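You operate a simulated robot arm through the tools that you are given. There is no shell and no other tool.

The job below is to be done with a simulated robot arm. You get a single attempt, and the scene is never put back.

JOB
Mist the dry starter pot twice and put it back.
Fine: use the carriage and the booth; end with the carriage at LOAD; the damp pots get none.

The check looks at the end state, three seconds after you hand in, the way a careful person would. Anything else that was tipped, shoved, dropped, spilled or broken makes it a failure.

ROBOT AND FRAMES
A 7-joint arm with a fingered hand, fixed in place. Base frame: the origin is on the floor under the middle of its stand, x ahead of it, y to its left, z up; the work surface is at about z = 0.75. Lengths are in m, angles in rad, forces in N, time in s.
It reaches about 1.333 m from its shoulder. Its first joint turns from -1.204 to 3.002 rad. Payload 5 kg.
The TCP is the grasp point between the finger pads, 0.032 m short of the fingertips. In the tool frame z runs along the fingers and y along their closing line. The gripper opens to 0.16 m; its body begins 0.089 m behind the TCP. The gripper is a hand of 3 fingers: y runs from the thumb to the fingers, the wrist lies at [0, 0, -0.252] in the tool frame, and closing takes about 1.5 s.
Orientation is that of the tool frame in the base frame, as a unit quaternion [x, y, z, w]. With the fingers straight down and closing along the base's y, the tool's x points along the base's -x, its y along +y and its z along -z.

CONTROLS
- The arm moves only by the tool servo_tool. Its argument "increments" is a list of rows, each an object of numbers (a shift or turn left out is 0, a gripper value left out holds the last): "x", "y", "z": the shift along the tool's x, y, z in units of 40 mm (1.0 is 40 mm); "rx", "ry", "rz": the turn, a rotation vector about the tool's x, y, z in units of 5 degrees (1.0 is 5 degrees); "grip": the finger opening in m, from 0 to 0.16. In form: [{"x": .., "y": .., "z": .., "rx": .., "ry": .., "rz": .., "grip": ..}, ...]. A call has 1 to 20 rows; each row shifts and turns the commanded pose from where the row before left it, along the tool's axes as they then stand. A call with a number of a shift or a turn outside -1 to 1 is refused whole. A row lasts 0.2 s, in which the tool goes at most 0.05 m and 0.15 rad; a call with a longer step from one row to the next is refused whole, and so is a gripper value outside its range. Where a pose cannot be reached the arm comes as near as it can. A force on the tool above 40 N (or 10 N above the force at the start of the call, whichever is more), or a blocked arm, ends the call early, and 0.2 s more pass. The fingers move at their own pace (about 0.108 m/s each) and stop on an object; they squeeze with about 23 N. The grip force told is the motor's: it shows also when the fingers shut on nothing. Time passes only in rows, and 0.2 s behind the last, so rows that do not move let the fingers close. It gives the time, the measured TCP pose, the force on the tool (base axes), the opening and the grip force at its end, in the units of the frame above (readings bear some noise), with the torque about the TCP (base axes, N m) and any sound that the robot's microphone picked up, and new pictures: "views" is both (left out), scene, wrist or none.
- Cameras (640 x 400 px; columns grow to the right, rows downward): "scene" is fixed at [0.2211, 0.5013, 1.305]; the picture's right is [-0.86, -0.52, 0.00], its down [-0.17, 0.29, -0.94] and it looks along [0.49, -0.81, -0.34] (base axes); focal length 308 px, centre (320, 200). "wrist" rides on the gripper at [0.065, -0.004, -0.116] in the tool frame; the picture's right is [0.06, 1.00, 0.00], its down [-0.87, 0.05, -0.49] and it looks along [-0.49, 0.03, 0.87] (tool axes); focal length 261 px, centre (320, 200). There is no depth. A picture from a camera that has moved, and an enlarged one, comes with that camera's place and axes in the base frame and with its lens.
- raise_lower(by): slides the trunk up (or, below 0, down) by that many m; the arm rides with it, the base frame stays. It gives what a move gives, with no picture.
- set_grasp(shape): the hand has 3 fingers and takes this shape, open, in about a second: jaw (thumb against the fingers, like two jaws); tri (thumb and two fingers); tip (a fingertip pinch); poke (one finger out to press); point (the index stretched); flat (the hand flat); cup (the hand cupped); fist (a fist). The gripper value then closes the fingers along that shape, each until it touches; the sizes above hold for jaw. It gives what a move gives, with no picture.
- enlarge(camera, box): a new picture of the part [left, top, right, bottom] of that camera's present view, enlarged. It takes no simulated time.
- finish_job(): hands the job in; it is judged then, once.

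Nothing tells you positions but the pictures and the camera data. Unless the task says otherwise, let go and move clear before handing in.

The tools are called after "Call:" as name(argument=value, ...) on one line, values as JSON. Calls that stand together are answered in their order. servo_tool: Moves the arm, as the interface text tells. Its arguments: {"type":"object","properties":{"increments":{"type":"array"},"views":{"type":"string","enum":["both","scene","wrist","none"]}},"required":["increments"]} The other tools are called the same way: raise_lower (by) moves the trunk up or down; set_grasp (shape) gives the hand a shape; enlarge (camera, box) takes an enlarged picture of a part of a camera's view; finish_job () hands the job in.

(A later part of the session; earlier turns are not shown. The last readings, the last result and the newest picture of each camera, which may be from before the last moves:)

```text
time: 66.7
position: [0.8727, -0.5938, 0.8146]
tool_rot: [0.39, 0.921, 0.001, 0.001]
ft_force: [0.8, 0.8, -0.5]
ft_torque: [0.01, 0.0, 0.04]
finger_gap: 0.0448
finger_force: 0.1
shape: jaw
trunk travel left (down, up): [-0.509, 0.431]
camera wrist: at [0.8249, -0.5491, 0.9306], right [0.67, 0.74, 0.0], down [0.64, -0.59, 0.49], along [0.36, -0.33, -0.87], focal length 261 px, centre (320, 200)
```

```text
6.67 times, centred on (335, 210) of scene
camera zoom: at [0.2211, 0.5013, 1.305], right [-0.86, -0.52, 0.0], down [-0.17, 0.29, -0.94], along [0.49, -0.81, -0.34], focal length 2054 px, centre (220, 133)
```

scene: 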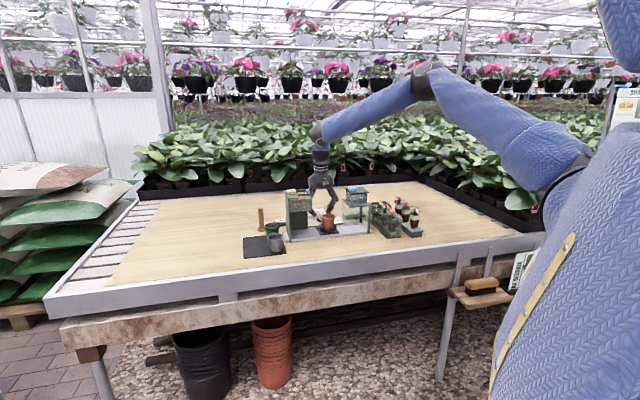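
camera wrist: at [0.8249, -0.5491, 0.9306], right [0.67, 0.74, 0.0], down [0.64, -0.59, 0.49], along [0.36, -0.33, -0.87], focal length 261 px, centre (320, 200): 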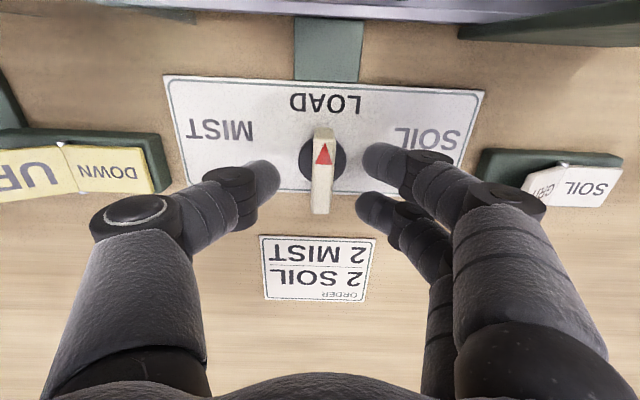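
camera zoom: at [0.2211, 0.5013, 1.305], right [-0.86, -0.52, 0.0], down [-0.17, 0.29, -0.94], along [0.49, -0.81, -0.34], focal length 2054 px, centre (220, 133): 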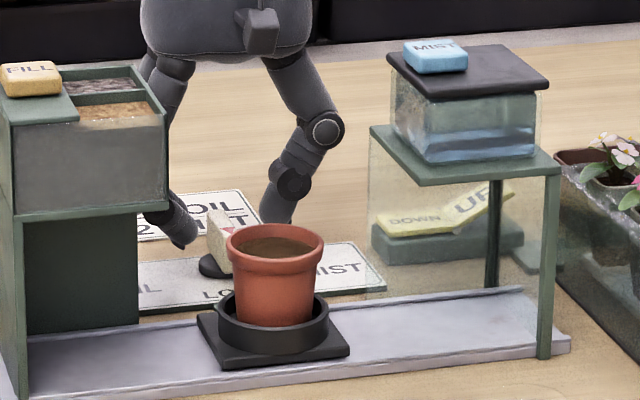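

The bar sits between the fingers with room beneath. Lower 10 mm more and close on the bar.

Call:
servo_tool(increments=[{"z": 0.12}, {"z": 0.12}, {"grip": 0.03}, {"grip": 0.02}, {"grip": 0.01}, {"grip": 0.0}, {}, {}])

Call:
enlarge(camera="wrist", box=[220, 60, 420, 260])

Call:
enlarge(camera="scene", box=[300, 180, 370, 240])

```text
time: 68.5
position: [0.8749, -0.5928, 0.8045]
tool_rot: [0.391, 0.92, 0.0, 0.001]
ft_force: [0.5, 1.6, -2.8]
ft_torque: [0.08, 0.0, 0.03]
finger_gap: 0.0082
finger_force: 22.9
shape: jaw
trunk travel left (down, up): [-0.509, 0.431]
camera wrist: at [0.8253, -0.5489, 0.9205], right [0.67, 0.74, 0.0], down [0.64, -0.59, 0.49], along [0.36, -0.33, -0.87], focal length 261 px, centre (320, 200)
```

scene: 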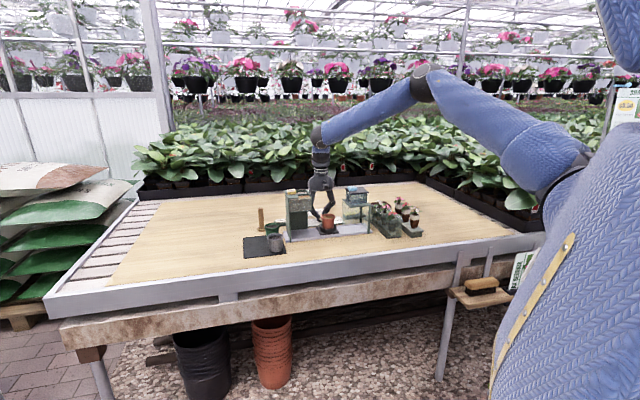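
wrist: 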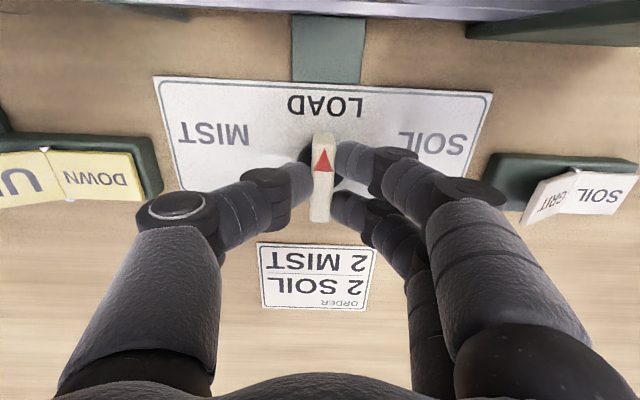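

```text
2.00 times, centred on (320, 160) of wrist
camera zoom: at [0.8253, -0.5489, 0.9205], right [0.67, 0.74, 0.0], down [0.64, -0.59, 0.49], along [0.36, -0.33, -0.87], focal length 521 px, centre (320, 280)
```

zoom: 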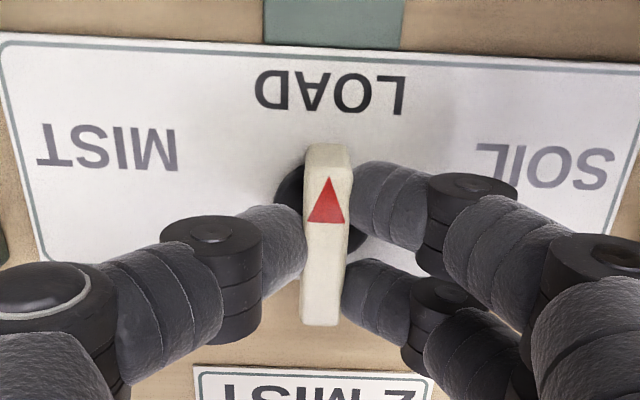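

```text
6.67 times, centred on (335, 210) of scene
camera zoom: at [0.2211, 0.5013, 1.305], right [-0.86, -0.52, 0.0], down [-0.17, 0.29, -0.94], along [0.49, -0.81, -0.34], focal length 2054 px, centre (220, 133)
```

zoom: 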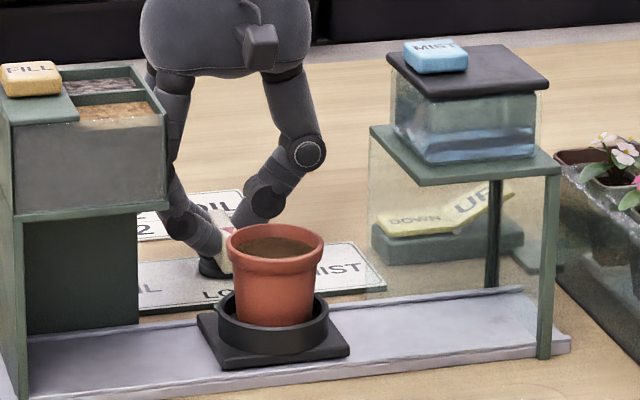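

The bar is gripped. I turn counter-clockwise (toward MIST) by 20° first and watch the carriage.

Call:
servo_tool(increments=[{"rz": -1}, {"rz": -1}, {"rz": -1}, {"rz": -1}, {}])

Call:
enlarge(camera="scene", box=[290, 180, 380, 250])

```text
time: 69.7
position: [0.8741, -0.5933, 0.8039]
tool_rot: [0.224, 0.975, 0.001, 0.001]
ft_force: [5.2, 0.0, -1.9]
ft_torque: [0.02, -0.11, 0.01]
finger_gap: 0.0074
finger_force: 23.1
shape: jaw
trunk travel left (down, up): [-0.509, 0.431]
camera wrist: at [0.8133, -0.5682, 0.9205], right [0.38, 0.92, 0.0], down [0.8, -0.33, 0.49], along [0.46, -0.19, -0.87], focal length 261 px, centre (320, 200)
```

scene: 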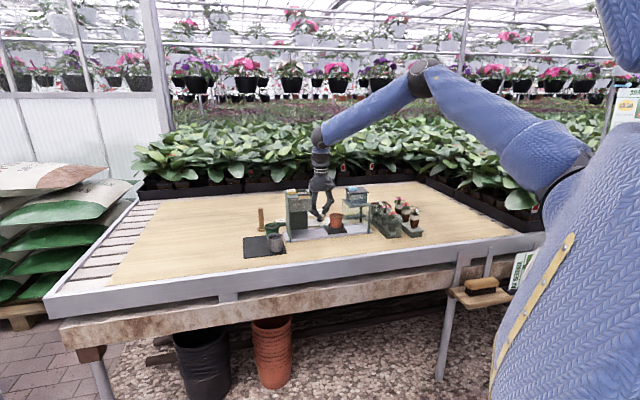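
wrist: 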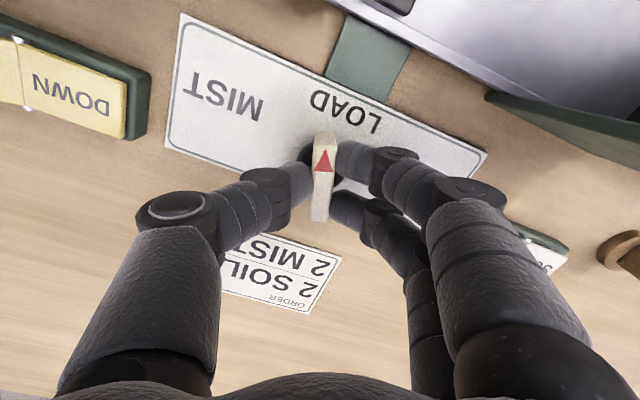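

```text
5.71 times, centred on (335, 215) of scene
camera zoom: at [0.2211, 0.5013, 1.305], right [-0.86, -0.52, 0.0], down [-0.17, 0.29, -0.94], along [0.49, -0.81, -0.34], focal length 1760 px, centre (234, 114)
```

zoom: 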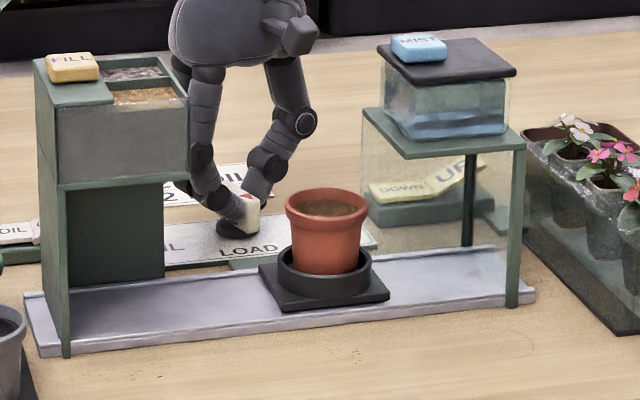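

The carriage follows the knob (about 31 mm for 20°). I continue toward MIST in stages, watching clearances.

Call:
servo_tool(increments=[{"rz": -1}, {"rz": -1}, {"rz": -1}, {"rz": -1}, {"rz": -1}, {"rz": -1}, {}])

Call:
enlarge(camera="scene", box=[290, 180, 380, 250])

```text
time: 71.3
position: [0.8739, -0.592, 0.8026]
tool_rot: [-0.037, 0.999, 0.0, 0.002]
ft_force: [8.6, -3.8, 0.8]
ft_torque: [-0.01, -0.15, -0.01]
finger_gap: 0.0078
finger_force: 23.0
shape: jaw
trunk travel left (down, up): [-0.509, 0.431]
camera wrist: at [0.8092, -0.6015, 0.9204], right [-0.13, 0.99, 0.0], down [0.86, 0.12, 0.49], along [0.49, 0.07, -0.87], focal length 261 px, centre (320, 200)
```

scene: 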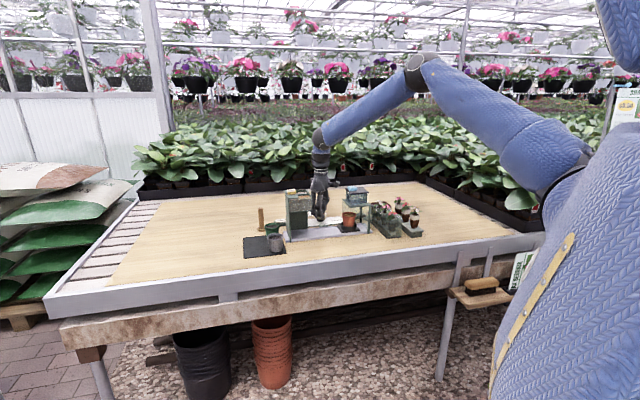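
wrist: 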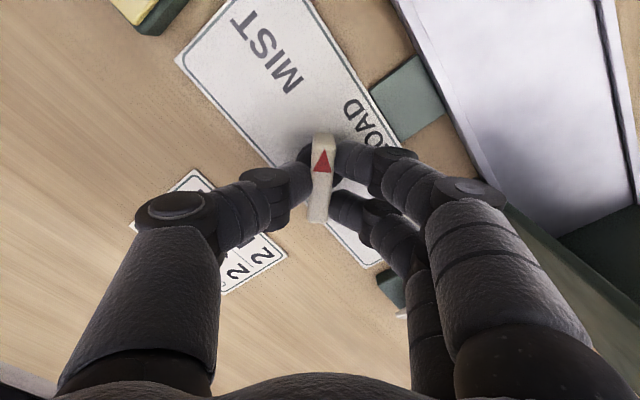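

```text
5.71 times, centred on (335, 215) of scene
camera zoom: at [0.2211, 0.5013, 1.305], right [-0.86, -0.52, 0.0], down [-0.17, 0.29, -0.94], along [0.49, -0.81, -0.34], focal length 1760 px, centre (234, 114)
```

zoom: 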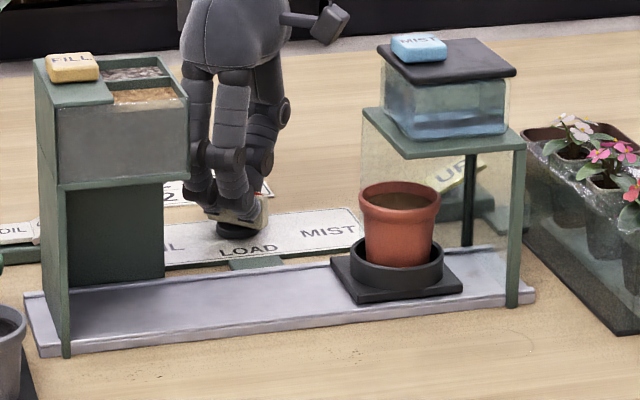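

The pot is entering the booth. About 20–25° remain; I continue to the MIST mark.

Call:
servo_tool(increments=[{"rz": -1}, {"rz": -1}, {"rz": -1}, {"rz": -1}, {}])

Call:
enlarge(camera="scene", box=[290, 180, 380, 250])

Call:
enlarge(camera="wrist", box=[220, 60, 420, 260])

```text
time: 72.5
position: [0.8742, -0.5932, 0.8037]
tool_rot: [-0.209, 0.978, -0.001, 0.001]
ft_force: [9.9, -0.7, 1.2]
ft_torque: [-0.01, -0.13, -0.42]
finger_gap: 0.0079
finger_force: 22.4
shape: jaw
trunk travel left (down, up): [-0.509, 0.431]
camera wrist: at [0.8159, -0.6229, 0.9205], right [-0.46, 0.89, 0.0], down [0.77, 0.4, 0.49], along [0.44, 0.23, -0.87], focal length 261 px, centre (320, 200)
```

scene: 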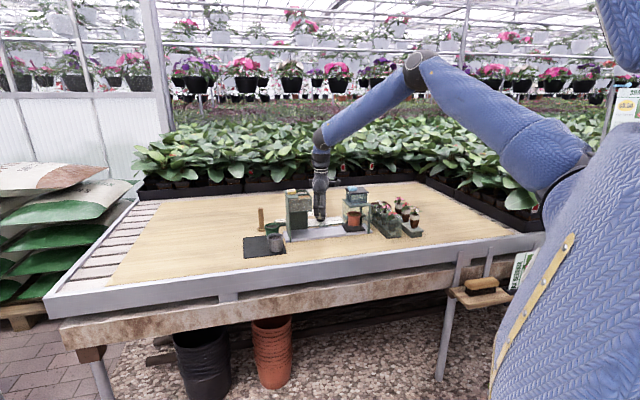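
wrist: 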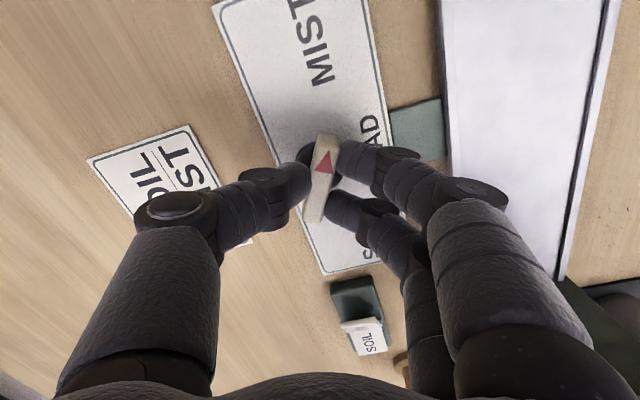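

```text
5.71 times, centred on (335, 215) of scene
camera zoom: at [0.2211, 0.5013, 1.305], right [-0.86, -0.52, 0.0], down [-0.17, 0.29, -0.94], along [0.49, -0.81, -0.34], focal length 1760 px, centre (234, 114)
```

zoom: 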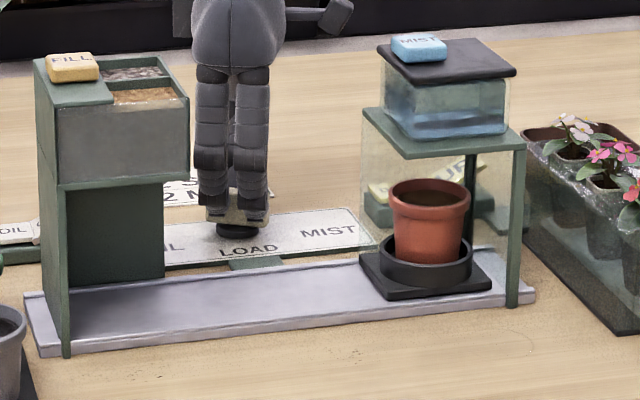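

```text
2.00 times, centred on (320, 160) of wrist
camera zoom: at [0.8159, -0.6229, 0.9205], right [-0.46, 0.89, 0.0], down [0.77, 0.4, 0.49], along [0.44, 0.23, -0.87], focal length 521 px, centre (320, 280)
```

zoom: 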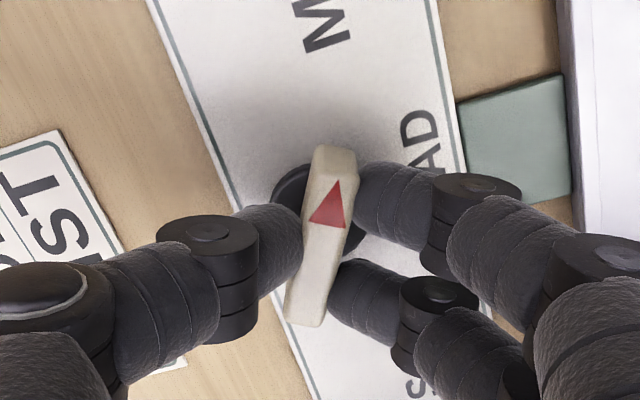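

The knob has reached its MIST stop (the bar lags the hand, torque −0.42 N·m) and the pot sits centred under the booth. I open in place so as not to drag it back.

Call:
servo_tool(increments=[{"grip": 0.02}, {"grip": 0.05}, {}, {}, {}])

Call:
enlarge(camera="scene", box=[290, 180, 380, 250])

Call:
enlarge(camera="wrist", box=[220, 60, 420, 260])

```text
time: 73.7
position: [0.875, -0.5922, 0.805]
tool_rot: [-0.208, 0.978, 0.0, 0.001]
ft_force: [0.6, -0.1, 0.6]
ft_torque: [0.0, 0.02, -0.01]
finger_gap: 0.0493
finger_force: 0.1
shape: jaw
trunk travel left (down, up): [-0.509, 0.431]
camera wrist: at [0.8156, -0.6231, 0.9209], right [-0.46, 0.89, 0.0], down [0.77, 0.4, 0.49], along [0.44, 0.23, -0.87], focal length 261 px, centre (320, 200)
```

scene: 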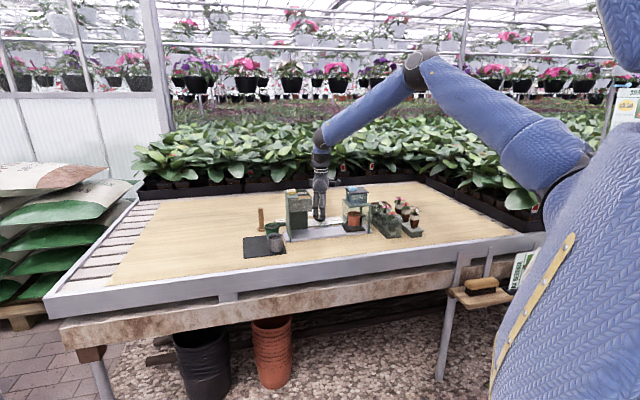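
wrist: 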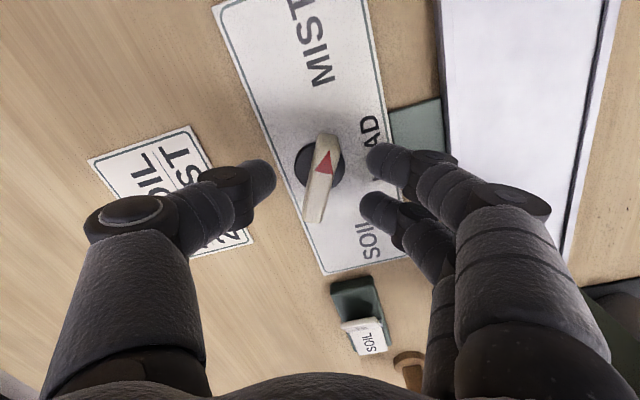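

```text
5.71 times, centred on (335, 215) of scene
camera zoom: at [0.2211, 0.5013, 1.305], right [-0.86, -0.52, 0.0], down [-0.17, 0.29, -0.94], along [0.49, -0.81, -0.34], focal length 1760 px, centre (234, 114)
```

zoom: 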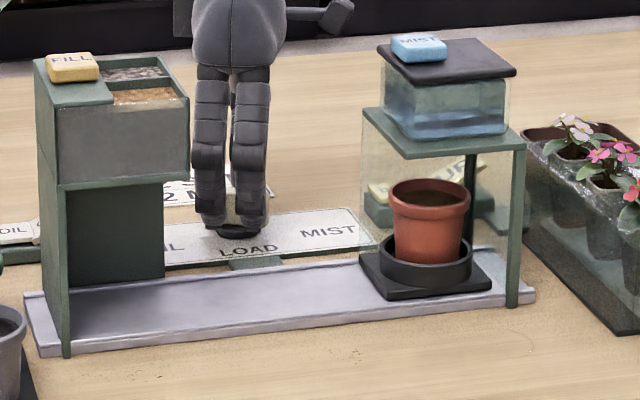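

```text
2.00 times, centred on (320, 160) of wrist
camera zoom: at [0.8156, -0.6231, 0.9209], right [-0.46, 0.89, 0.0], down [0.77, 0.4, 0.49], along [0.44, 0.23, -0.87], focal length 521 px, centre (320, 280)
```

zoom: 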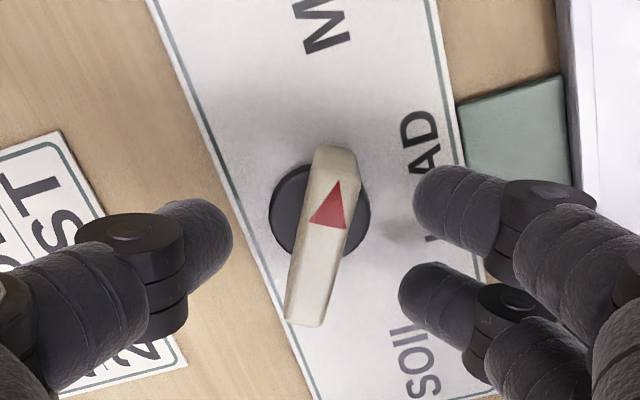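

The knob holds at MIST with the pot under the nozzle. I raise clear, then move toward the blue MIST button and try the poke shape.

Call:
raise_lower(by=0.25)

Call:
set_grasp(shape="poke")

Call:
servo_tool(increments=[{}])

Call:
enlarge(camera="scene", box=[280, 80, 400, 250])

```text
time: 76.2
position: [0.8737, -0.5923, 1.054]
tool_rot: [-0.207, 0.978, 0.0, 0.0]
ft_force: [0.2, 0.1, -0.4]
ft_torque: [-0.01, 0.0, 0.01]
finger_gap: 0.0496
finger_force: 0.1
shape: jaw
trunk travel left (down, up): [-0.759, 0.181]
```

```text
time: 77.1
position: [0.875, -0.593, 1.0539]
tool_rot: [-0.208, 0.978, 0.0, 0.001]
ft_force: [0.2, -0.2, -0.4]
ft_torque: [0.04, 0.01, -0.03]
finger_gap: 0.0
finger_force: 0.1
shape: poke
trunk travel left (down, up): [-0.759, 0.181]
```

```text
time: 77.5
position: [0.8745, -0.5928, 1.0549]
tool_rot: [-0.208, 0.978, 0.0, 0.001]
ft_force: [0.3, -0.3, -0.6]
ft_torque: [-0.02, 0.02, 0.0]
finger_gap: 0.0
finger_force: 0.0
shape: poke
trunk travel left (down, up): [-0.759, 0.181]
camera wrist: at [0.8156, -0.6231, 1.1709], right [-0.46, 0.89, 0.0], down [0.77, 0.4, 0.49], along [0.44, 0.23, -0.87], focal length 261 px, centre (320, 200)
```

scene: 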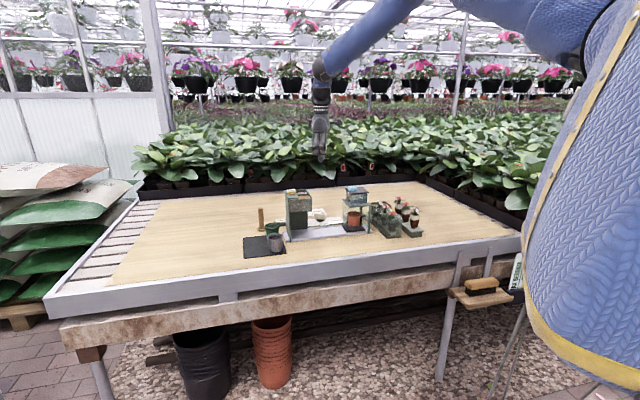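
wrist: 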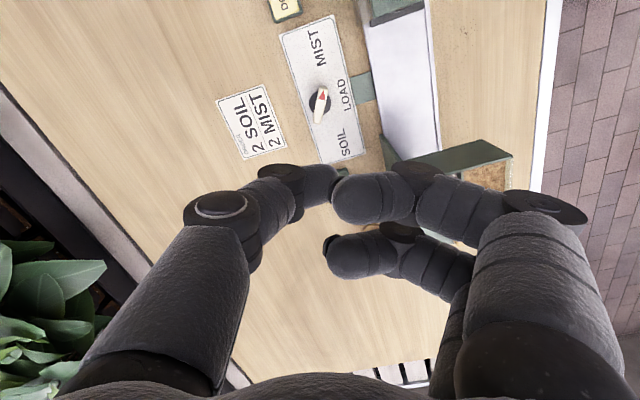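

```text
2.35 times, centred on (340, 165) of scene
camera zoom: at [0.2211, 0.5013, 1.305], right [-0.86, -0.52, 0.0], down [-0.17, 0.29, -0.94], along [0.49, -0.81, -0.34], focal length 725 px, centre (273, 282)
```

zoom: 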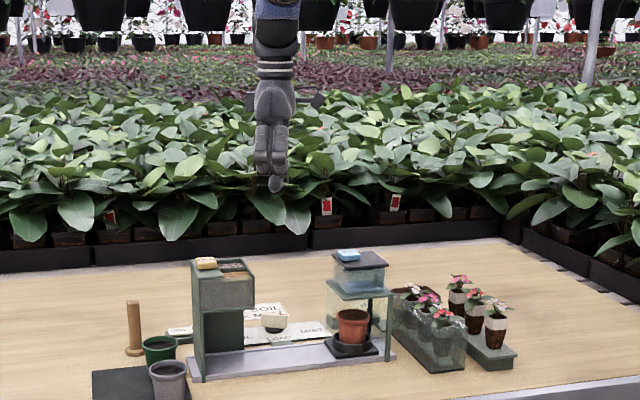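

I'll zoom in to see which finger protrudes in this shape.

Call:
enlarge(camera="scene", box=[295, 100, 345, 170])

Call:
enlarge(camera="wrist", box=[240, 130, 440, 300])

```text
5.71 times, centred on (320, 135) of scene
camera zoom: at [0.2211, 0.5013, 1.305], right [-0.86, -0.52, 0.0], down [-0.17, 0.29, -0.94], along [0.49, -0.81, -0.34], focal length 1760 px, centre (320, 571)
```

zoom: 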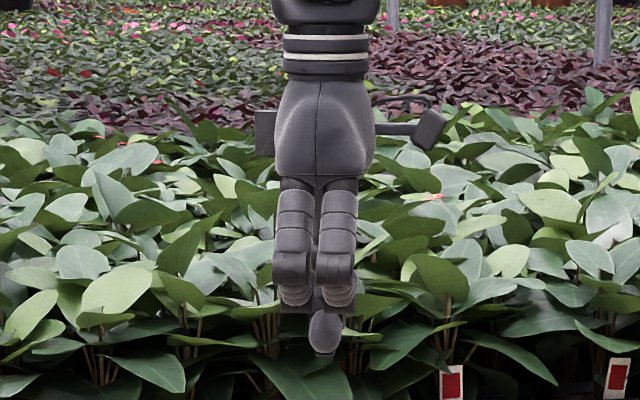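

```text
2.35 times, centred on (340, 215) of wrist
camera zoom: at [0.8156, -0.6231, 1.1709], right [-0.46, 0.89, 0.0], down [0.77, 0.4, 0.49], along [0.44, 0.23, -0.87], focal length 613 px, centre (273, 165)
```

zoom: 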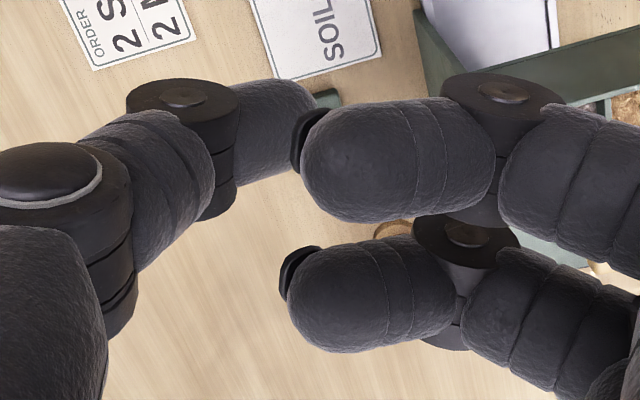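

In poke shape the thumb tip sticks out ~37 mm past the TCP on the tool axis, good for pressing. The MIST button is at about [0.7195, −0.578, 0.93]; I move above it at safe height.

Call:
servo_tool(increments=[{"x": 0.8475, "y": 0.479}, {"x": 0.8475, "y": 0.479}, {"x": 0.8475, "y": 0.479}, {"x": 0.8475, "y": 0.479}, {}])

Call:
enlarge(camera="wrist", box=[220, 60, 420, 260])

Call:
enlarge(camera="scene", box=[300, 110, 400, 250])

```text
time: 78.7
position: [0.7196, -0.5773, 1.054]
tool_rot: [-0.208, 0.978, 0.0, 0.0]
ft_force: [0.3, 0.2, -1.0]
ft_torque: [-0.01, 0.07, -0.05]
finger_gap: 0.0002
finger_force: 0.1
shape: poke
trunk travel left (down, up): [-0.759, 0.181]
camera wrist: at [0.6612, -0.6078, 1.1703], right [-0.46, 0.89, 0.0], down [0.77, 0.4, 0.49], along [0.44, 0.23, -0.87], focal length 261 px, centre (320, 200)
```

scene: 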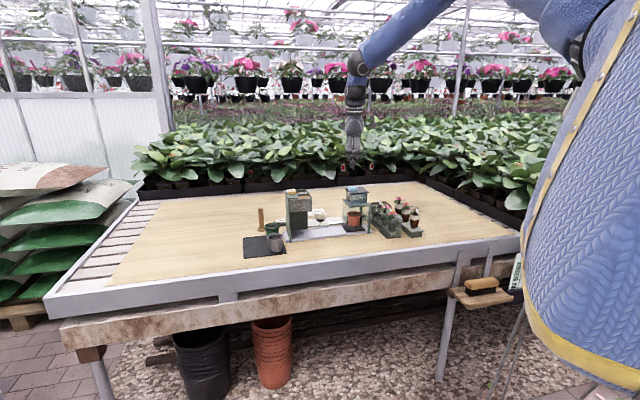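
wrist: 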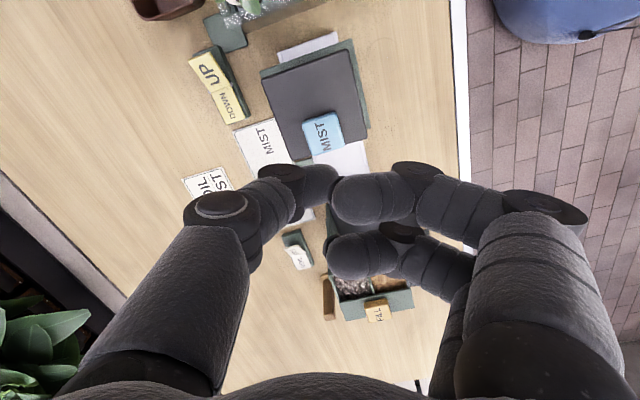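

```text
2.00 times, centred on (320, 160) of wrist
camera zoom: at [0.6612, -0.6078, 1.1703], right [-0.46, 0.89, 0.0], down [0.77, 0.4, 0.49], along [0.44, 0.23, -0.87], focal length 521 px, centre (320, 280)
```

zoom: 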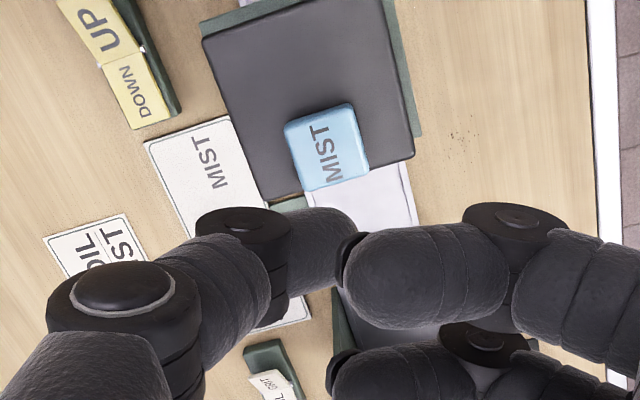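

```text
2.86 times, centred on (350, 180) of scene
camera zoom: at [0.2211, 0.5013, 1.305], right [-0.86, -0.52, 0.0], down [-0.17, 0.29, -0.94], along [0.49, -0.81, -0.34], focal length 880 px, centre (234, 257)
```

zoom: 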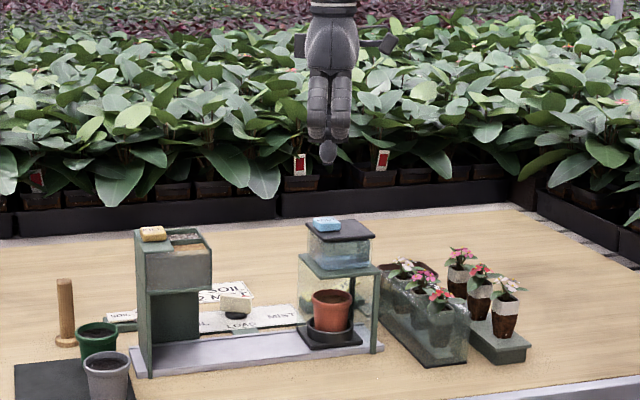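

The thumb is over the blue button. I lower to just above it, then press gently in small steps and listen.

Call:
raise_lower(by=-0.07)

Call:
servo_tool(increments=[{}])

Call:
enlarge(camera="scene", box=[320, 140, 400, 220])

Call:
enlarge(camera="wrist", box=[220, 60, 420, 260])

```text
time: 79.8
position: [0.7191, -0.5783, 0.9854]
tool_rot: [-0.208, 0.978, 0.0, 0.001]
ft_force: [-0.6, -0.2, 0.0]
ft_torque: [-0.01, 0.02, -0.01]
finger_gap: 0.0
finger_force: 0.0
shape: poke
trunk travel left (down, up): [-0.689, 0.251]
```

```text
time: 80.2
position: [0.7186, -0.5783, 0.9854]
tool_rot: [-0.208, 0.978, 0.001, 0.001]
ft_force: [-0.3, -0.3, -0.5]
ft_torque: [-0.02, -0.01, 0.0]
finger_gap: 0.0
finger_force: 0.0
shape: poke
trunk travel left (down, up): [-0.689, 0.251]
camera wrist: at [0.6601, -0.6084, 1.101], right [-0.46, 0.89, 0.0], down [0.77, 0.4, 0.49], along [0.44, 0.23, -0.87], focal length 261 px, centre (320, 200)
```

scene: 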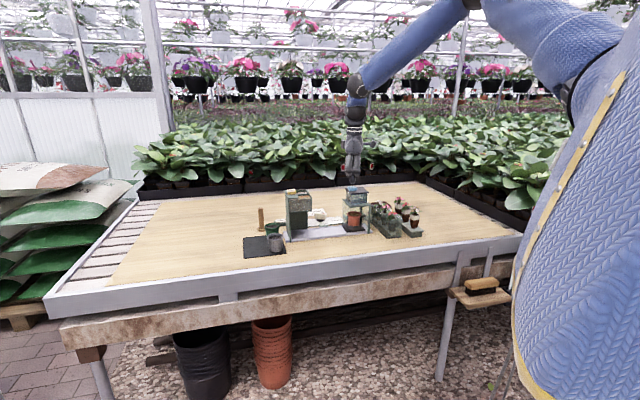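
wrist: 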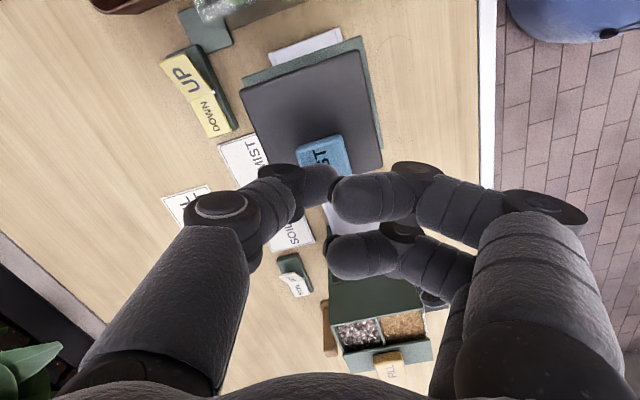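

```text
5.00 times, centred on (360, 180) of scene
camera zoom: at [0.2211, 0.5013, 1.305], right [-0.86, -0.52, 0.0], down [-0.17, 0.29, -0.94], along [0.49, -0.81, -0.34], focal length 1540 px, centre (120, 300)
```

zoom: 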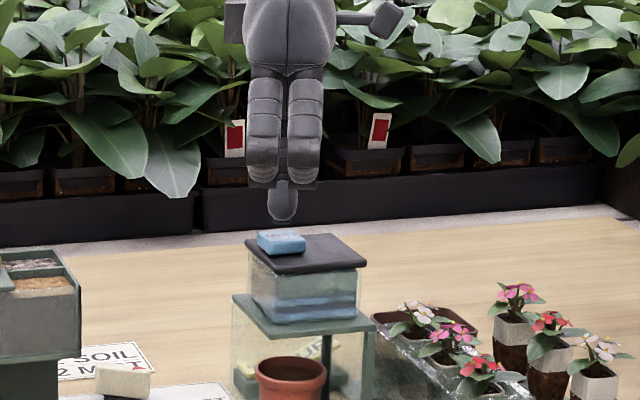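

```text
2.00 times, centred on (320, 160) of wrist
camera zoom: at [0.6601, -0.6084, 1.101], right [-0.46, 0.89, 0.0], down [0.77, 0.4, 0.49], along [0.44, 0.23, -0.87], focal length 521 px, centre (320, 280)
```

zoom: 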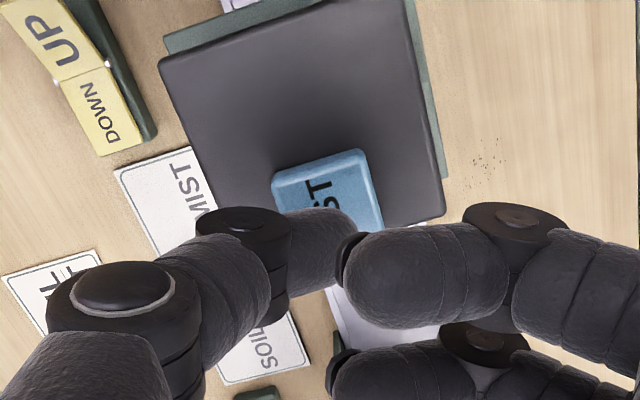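

Thumb tip is ~13 mm above the button, well centred. I ease down toward first contact.

Call:
servo_tool(increments=[{"z": 0.15}, {"z": 0.1}, {"z": 0.05}, {}], views="none")

```text
time: 81.2
position: [0.7186, -0.5789, 0.9738]
tool_rot: [-0.208, 0.978, 0.0, 0.0]
ft_force: [0.3, -0.1, 2.1]
ft_torque: [-0.02, 0.0, 0.02]
finger_gap: 0.0
finger_force: 0.1
shape: poke
trunk travel left (down, up): [-0.689, 0.251]
```

First contact at 2 N. I press 3 mm and release in the same call, and listen.

Call:
servo_tool(increments=[{"z": 0.05}, {"z": 0.03}, {"z": -0.08}, {"z": -0.08}, {}])

Call:
enlarge(camera="scene", box=[320, 160, 400, 250])

```text
time: 82.4
position: [0.7193, -0.5781, 0.9772]
tool_rot: [-0.208, 0.978, 0.001, 0.0]
ft_force: [0.6, 0.7, -0.4]
ft_torque: [0.02, 0.0, -0.02]
finger_gap: 0.0
finger_force: 0.0
shape: poke
trunk travel left (down, up): [-0.689, 0.251]
heard: click
camera wrist: at [0.6603, -0.6082, 1.0923], right [-0.46, 0.89, 0.0], down [0.77, 0.4, 0.49], along [0.44, 0.23, -0.87], focal length 261 px, centre (320, 200)
```

scene: 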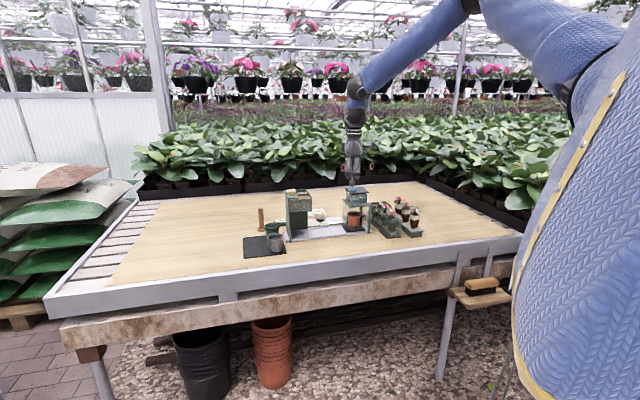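
wrist: 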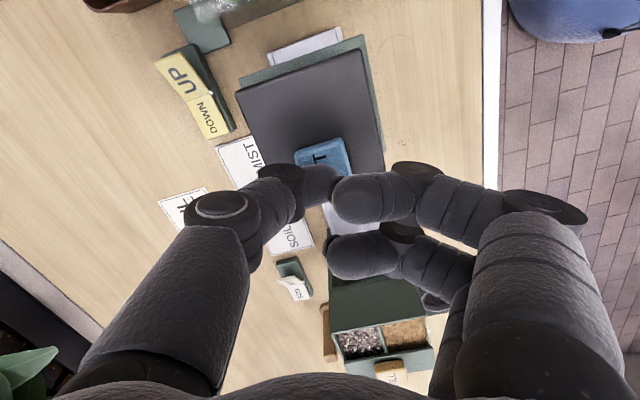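

```text
4.44 times, centred on (360, 205) of scene
camera zoom: at [0.2211, 0.5013, 1.305], right [-0.86, -0.52, 0.0], down [-0.17, 0.29, -0.94], along [0.49, -0.81, -0.34], focal length 1369 px, centre (142, 178)
```

zoom: 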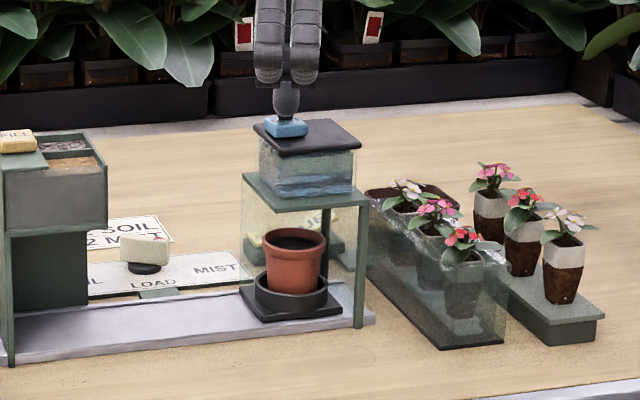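

A single click was heard. I'll look at the pot soil and the tank to confirm that one mist went out.

Call:
enlarge(camera="scene", box=[335, 180, 375, 235])

```text
7.27 times, centred on (355, 208) of scene
camera zoom: at [0.2211, 0.5013, 1.305], right [-0.86, -0.52, 0.0], down [-0.17, 0.29, -0.94], along [0.49, -0.81, -0.34], focal length 2240 px, centre (66, 146)
```

zoom: 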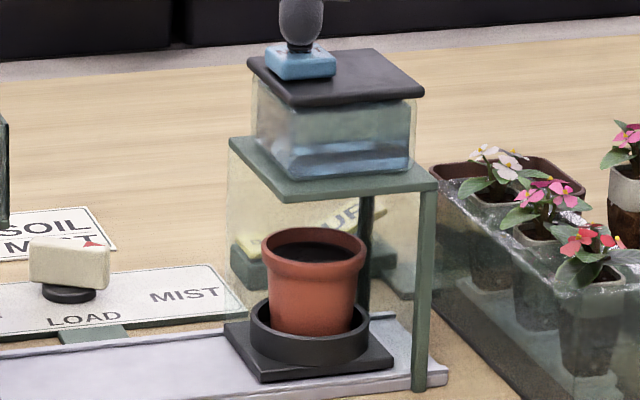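

The soil has darkened after one click, and the thumb is off the button. I lift a little, wait, then make the second press the same way.

Call:
servo_tool(increments=[{"z": -0.1}, {}, {}, {}, {}, {}, {}, {}, {}, {}], views="scene")

Call:
enlarge(camera="scene", box=[335, 180, 375, 235])

```text
time: 84.6
position: [0.718, -0.5777, 0.9798]
tool_rot: [-0.208, 0.978, 0.0, 0.001]
ft_force: [0.3, 0.2, -0.5]
ft_torque: [-0.02, 0.0, 0.04]
finger_gap: 0.0001
finger_force: 0.0
shape: poke
trunk travel left (down, up): [-0.689, 0.251]
```

scene: 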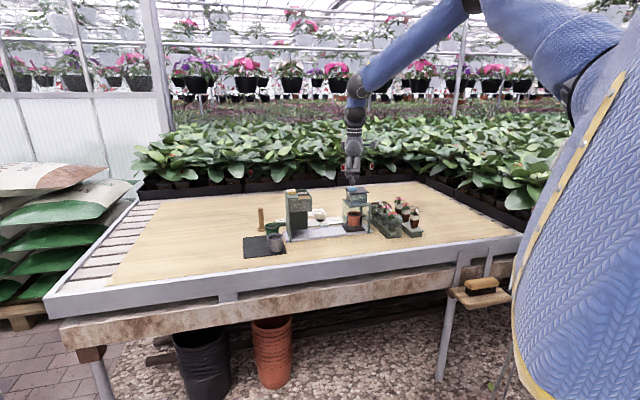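

```text
7.27 times, centred on (355, 208) of scene
camera zoom: at [0.2211, 0.5013, 1.305], right [-0.86, -0.52, 0.0], down [-0.17, 0.29, -0.94], along [0.49, -0.81, -0.34], focal length 2240 px, centre (66, 146)
```

zoom: 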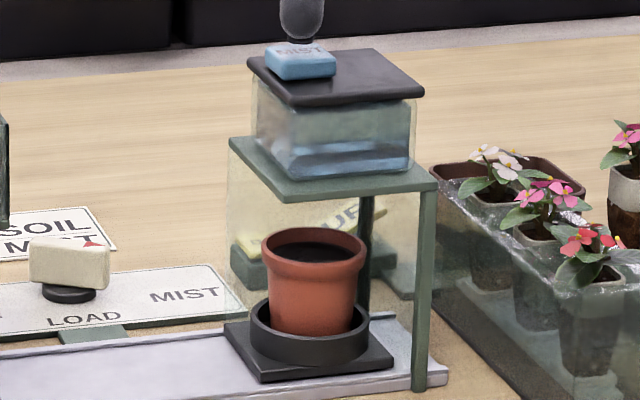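

The button is free and idle. Second press now, same depth, then straight off.

Call:
servo_tool(increments=[{"z": 0.12}, {"z": 0.06}, {"z": 0.05}, {"z": 0.03}, {"z": -0.1}, {"z": -0.15}, {"z": -0.2}, {}], views="scene")

Call:
enlarge(camera="scene", box=[335, 180, 375, 235])

```text
time: 86.4
position: [0.7187, -0.5791, 0.9877]
tool_rot: [-0.208, 0.978, -0.001, 0.0]
ft_force: [0.0, -0.1, -0.1]
ft_torque: [0.03, 0.02, 0.01]
finger_gap: 0.0001
finger_force: 0.1
shape: poke
trunk travel left (down, up): [-0.689, 0.251]
heard: click
```

scene: 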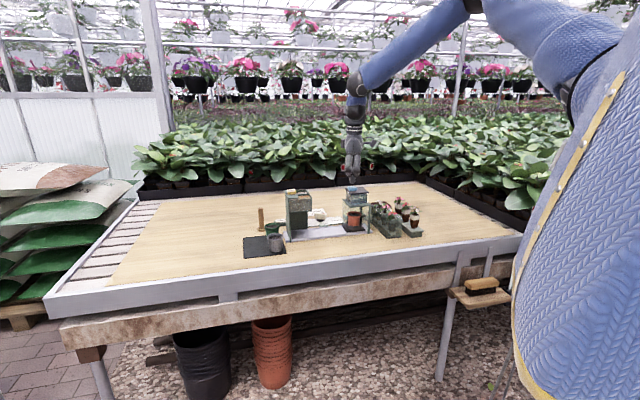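

```text
7.27 times, centred on (355, 208) of scene
camera zoom: at [0.2211, 0.5013, 1.305], right [-0.86, -0.52, 0.0], down [-0.17, 0.29, -0.94], along [0.49, -0.81, -0.34], focal length 2240 px, centre (66, 146)
```

zoom: 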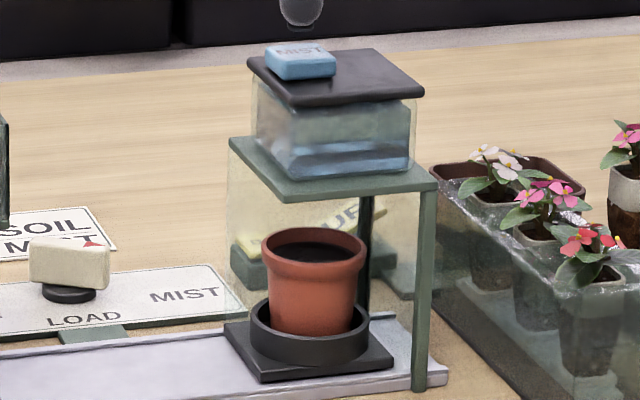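

Second click heard — two mists done. I raise, return to jaw shape, and go back over the knob.

Call:
raise_lower(by=0.07)

Call:
set_grasp(shape="jaw")

Call:
servo_tool(increments=[{"x": -0.85, "y": -0.471, "grip": 0.06}, {"x": -0.85, "y": -0.471}, {"x": -0.85, "y": -0.471}, {"x": -0.85, "y": -0.471}, {"rz": 1}, {"rz": 1}, {}])

Call:
enlarge(camera="wrist", box=[260, 50, 380, 160])

```text
time: 87.5
position: [0.7194, -0.5778, 1.0574]
tool_rot: [-0.208, 0.978, 0.0, 0.0]
ft_force: [0.5, 0.2, 1.1]
ft_torque: [-0.04, 0.0, -0.02]
finger_gap: 0.0001
finger_force: 0.1
shape: poke
trunk travel left (down, up): [-0.759, 0.181]
```

```text
time: 88.4
position: [0.7188, -0.5789, 1.0562]
tool_rot: [-0.208, 0.978, 0.0, 0.001]
ft_force: [0.7, 0.2, 0.4]
ft_torque: [-0.01, 0.01, 0.03]
finger_gap: 0.1599
finger_force: 0.1
shape: jaw
trunk travel left (down, up): [-0.759, 0.181]
```

```text
time: 90.0
position: [0.8742, -0.5901, 1.0578]
tool_rot: [-0.121, 0.993, 0.0, 0.001]
ft_force: [-0.2, 0.4, -0.2]
ft_torque: [0.01, -0.03, 0.01]
finger_gap: 0.0604
finger_force: 0.1
shape: jaw
trunk travel left (down, up): [-0.759, 0.181]
camera wrist: at [0.8112, -0.6108, 1.1739], right [-0.3, 0.95, 0.0], down [0.83, 0.26, 0.49], along [0.47, 0.15, -0.87], focal length 261 px, centre (320, 200)
```

scene: 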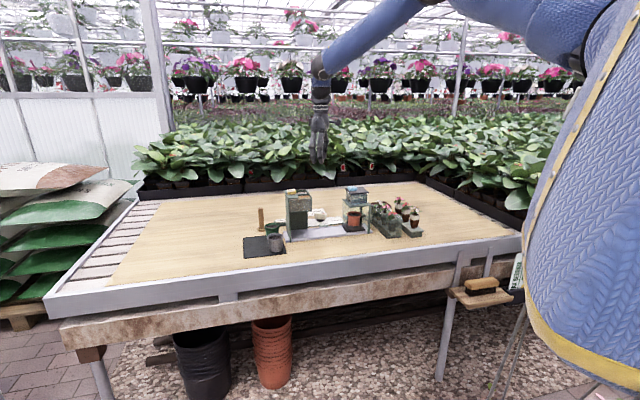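
wrist: 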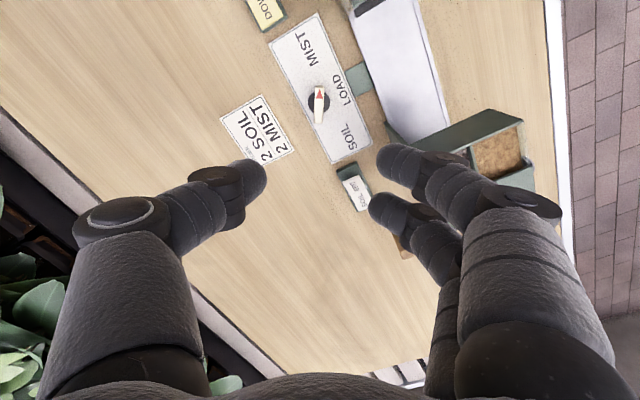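

```text
3.64 times, centred on (320, 105) of wrist
camera zoom: at [0.8112, -0.6108, 1.1739], right [-0.3, 0.95, 0.0], down [0.83, 0.26, 0.49], along [0.47, 0.15, -0.87], focal length 948 px, centre (320, 546)
```

zoom: 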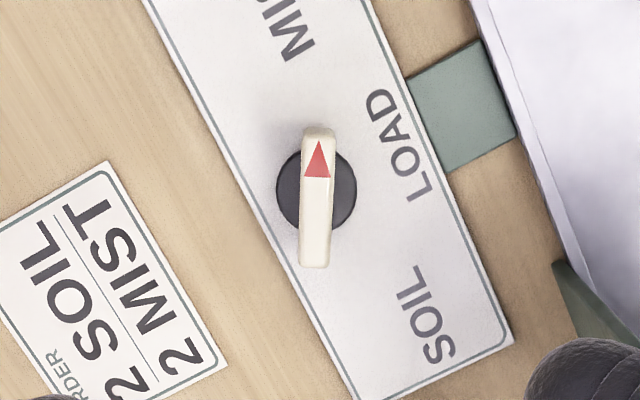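

The pointer rests at 194° (60° from LOAD) and the hand is aligned with it. I descend on the knob with the jaw at 0.05.

Call:
servo_tool(increments=[{"x": 0.02, "y": -0.05, "grip": 0.05}, {}], views="none")

Call:
raise_lower(by=-0.22)

Call:
servo_tool(increments=[{}])

```text
time: 90.6
position: [0.8741, -0.5921, 1.0575]
tool_rot: [-0.122, 0.993, 0.0, 0.001]
ft_force: [0.3, -0.2, 0.1]
ft_torque: [-0.01, 0.02, 0.01]
finger_gap: 0.0504
finger_force: 0.1
shape: jaw
trunk travel left (down, up): [-0.759, 0.181]
```

```text
time: 92.9
position: [0.8739, -0.5939, 0.8373]
tool_rot: [-0.122, 0.993, 0.001, 0.0]
ft_force: [-0.5, 0.4, 0.2]
ft_torque: [-0.01, 0.02, 0.0]
finger_gap: 0.0504
finger_force: 0.1
shape: jaw
trunk travel left (down, up): [-0.539, 0.401]
```

```text
time: 93.3
position: [0.875, -0.5933, 0.8376]
tool_rot: [-0.122, 0.993, -0.001, 0.002]
ft_force: [0.3, 0.8, 0.0]
ft_torque: [0.01, 0.02, 0.01]
finger_gap: 0.0505
finger_force: 0.0
shape: jaw
trunk travel left (down, up): [-0.539, 0.401]
camera wrist: at [0.8107, -0.6127, 0.9537], right [-0.3, 0.95, 0.0], down [0.83, 0.26, 0.49], along [0.47, 0.15, -0.87], focal length 261 px, centre (320, 200)
```

scene: 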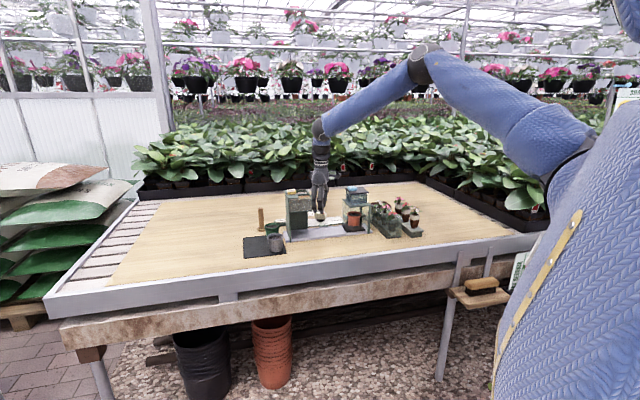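
wrist: 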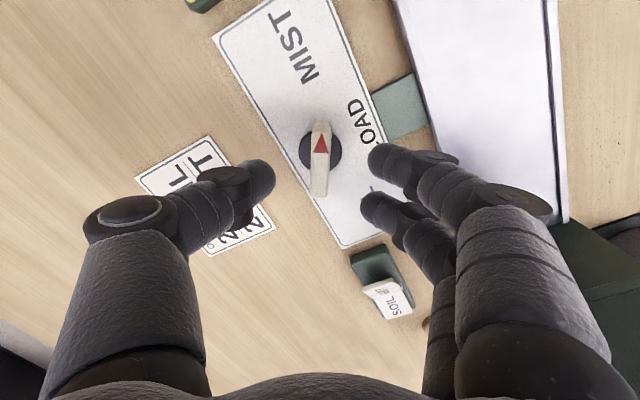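

Aligned over the bar. I lower to the earlier grip height (0.8045) and close on it.

Call:
servo_tool(increments=[{"z": 0.3}, {"z": 0.3}, {"z": 0.22}, {}, {"grip": 0.03}, {"grip": 0.02}, {"grip": 0.01}, {"grip": 0.0}, {}, {}])

Call:
enlarge(camera="wrist", box=[220, 60, 420, 260])

Call:
enlarge(camera="scene", box=[290, 180, 380, 250])

```text
time: 95.5
position: [0.8729, -0.593, 0.8035]
tool_rot: [-0.122, 0.993, 0.001, 0.001]
ft_force: [-0.4, 1.3, -2.6]
ft_torque: [0.04, 0.02, 0.01]
finger_gap: 0.0078
finger_force: 22.6
shape: jaw
trunk travel left (down, up): [-0.539, 0.401]
camera wrist: at [0.8108, -0.6131, 0.9204], right [-0.3, 0.95, 0.0], down [0.83, 0.26, 0.49], along [0.47, 0.15, -0.87], focal length 261 px, centre (320, 200)
```

scene: 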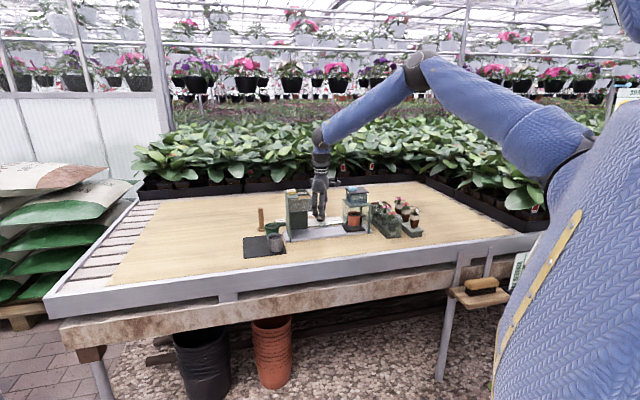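
wrist: 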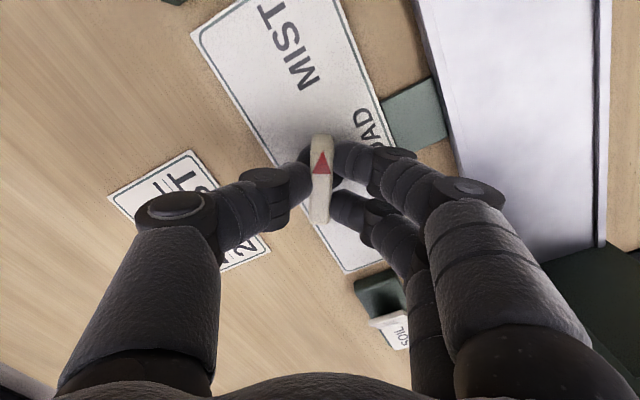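

```text
2.00 times, centred on (320, 160) of wrist
camera zoom: at [0.8108, -0.6131, 0.9204], right [-0.3, 0.95, 0.0], down [0.83, 0.26, 0.49], along [0.47, 0.15, -0.87], focal length 521 px, centre (320, 280)
```

zoom: 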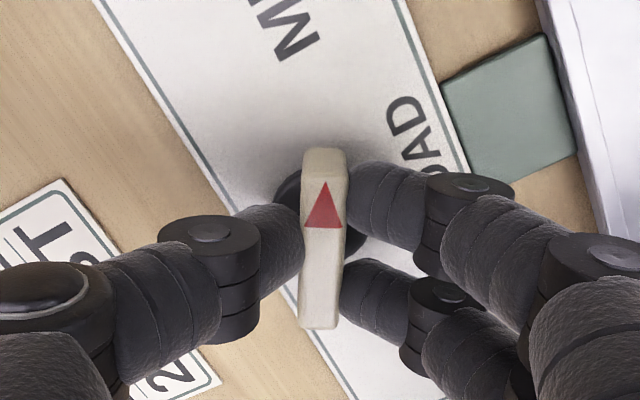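

```text
5.71 times, centred on (335, 215) of scene
camera zoom: at [0.2211, 0.5013, 1.305], right [-0.86, -0.52, 0.0], down [-0.17, 0.29, -0.94], along [0.49, -0.81, -0.34], focal length 1760 px, centre (234, 114)
```

zoom: 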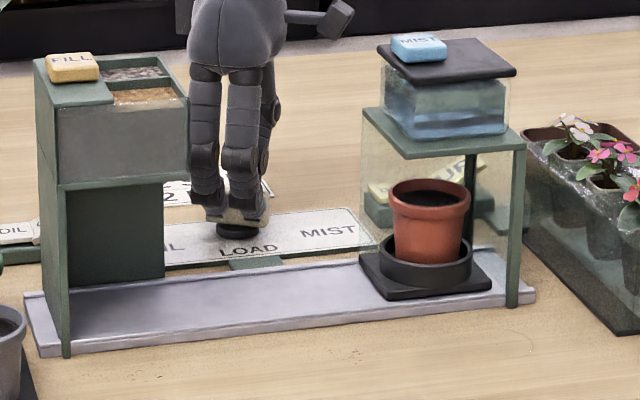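

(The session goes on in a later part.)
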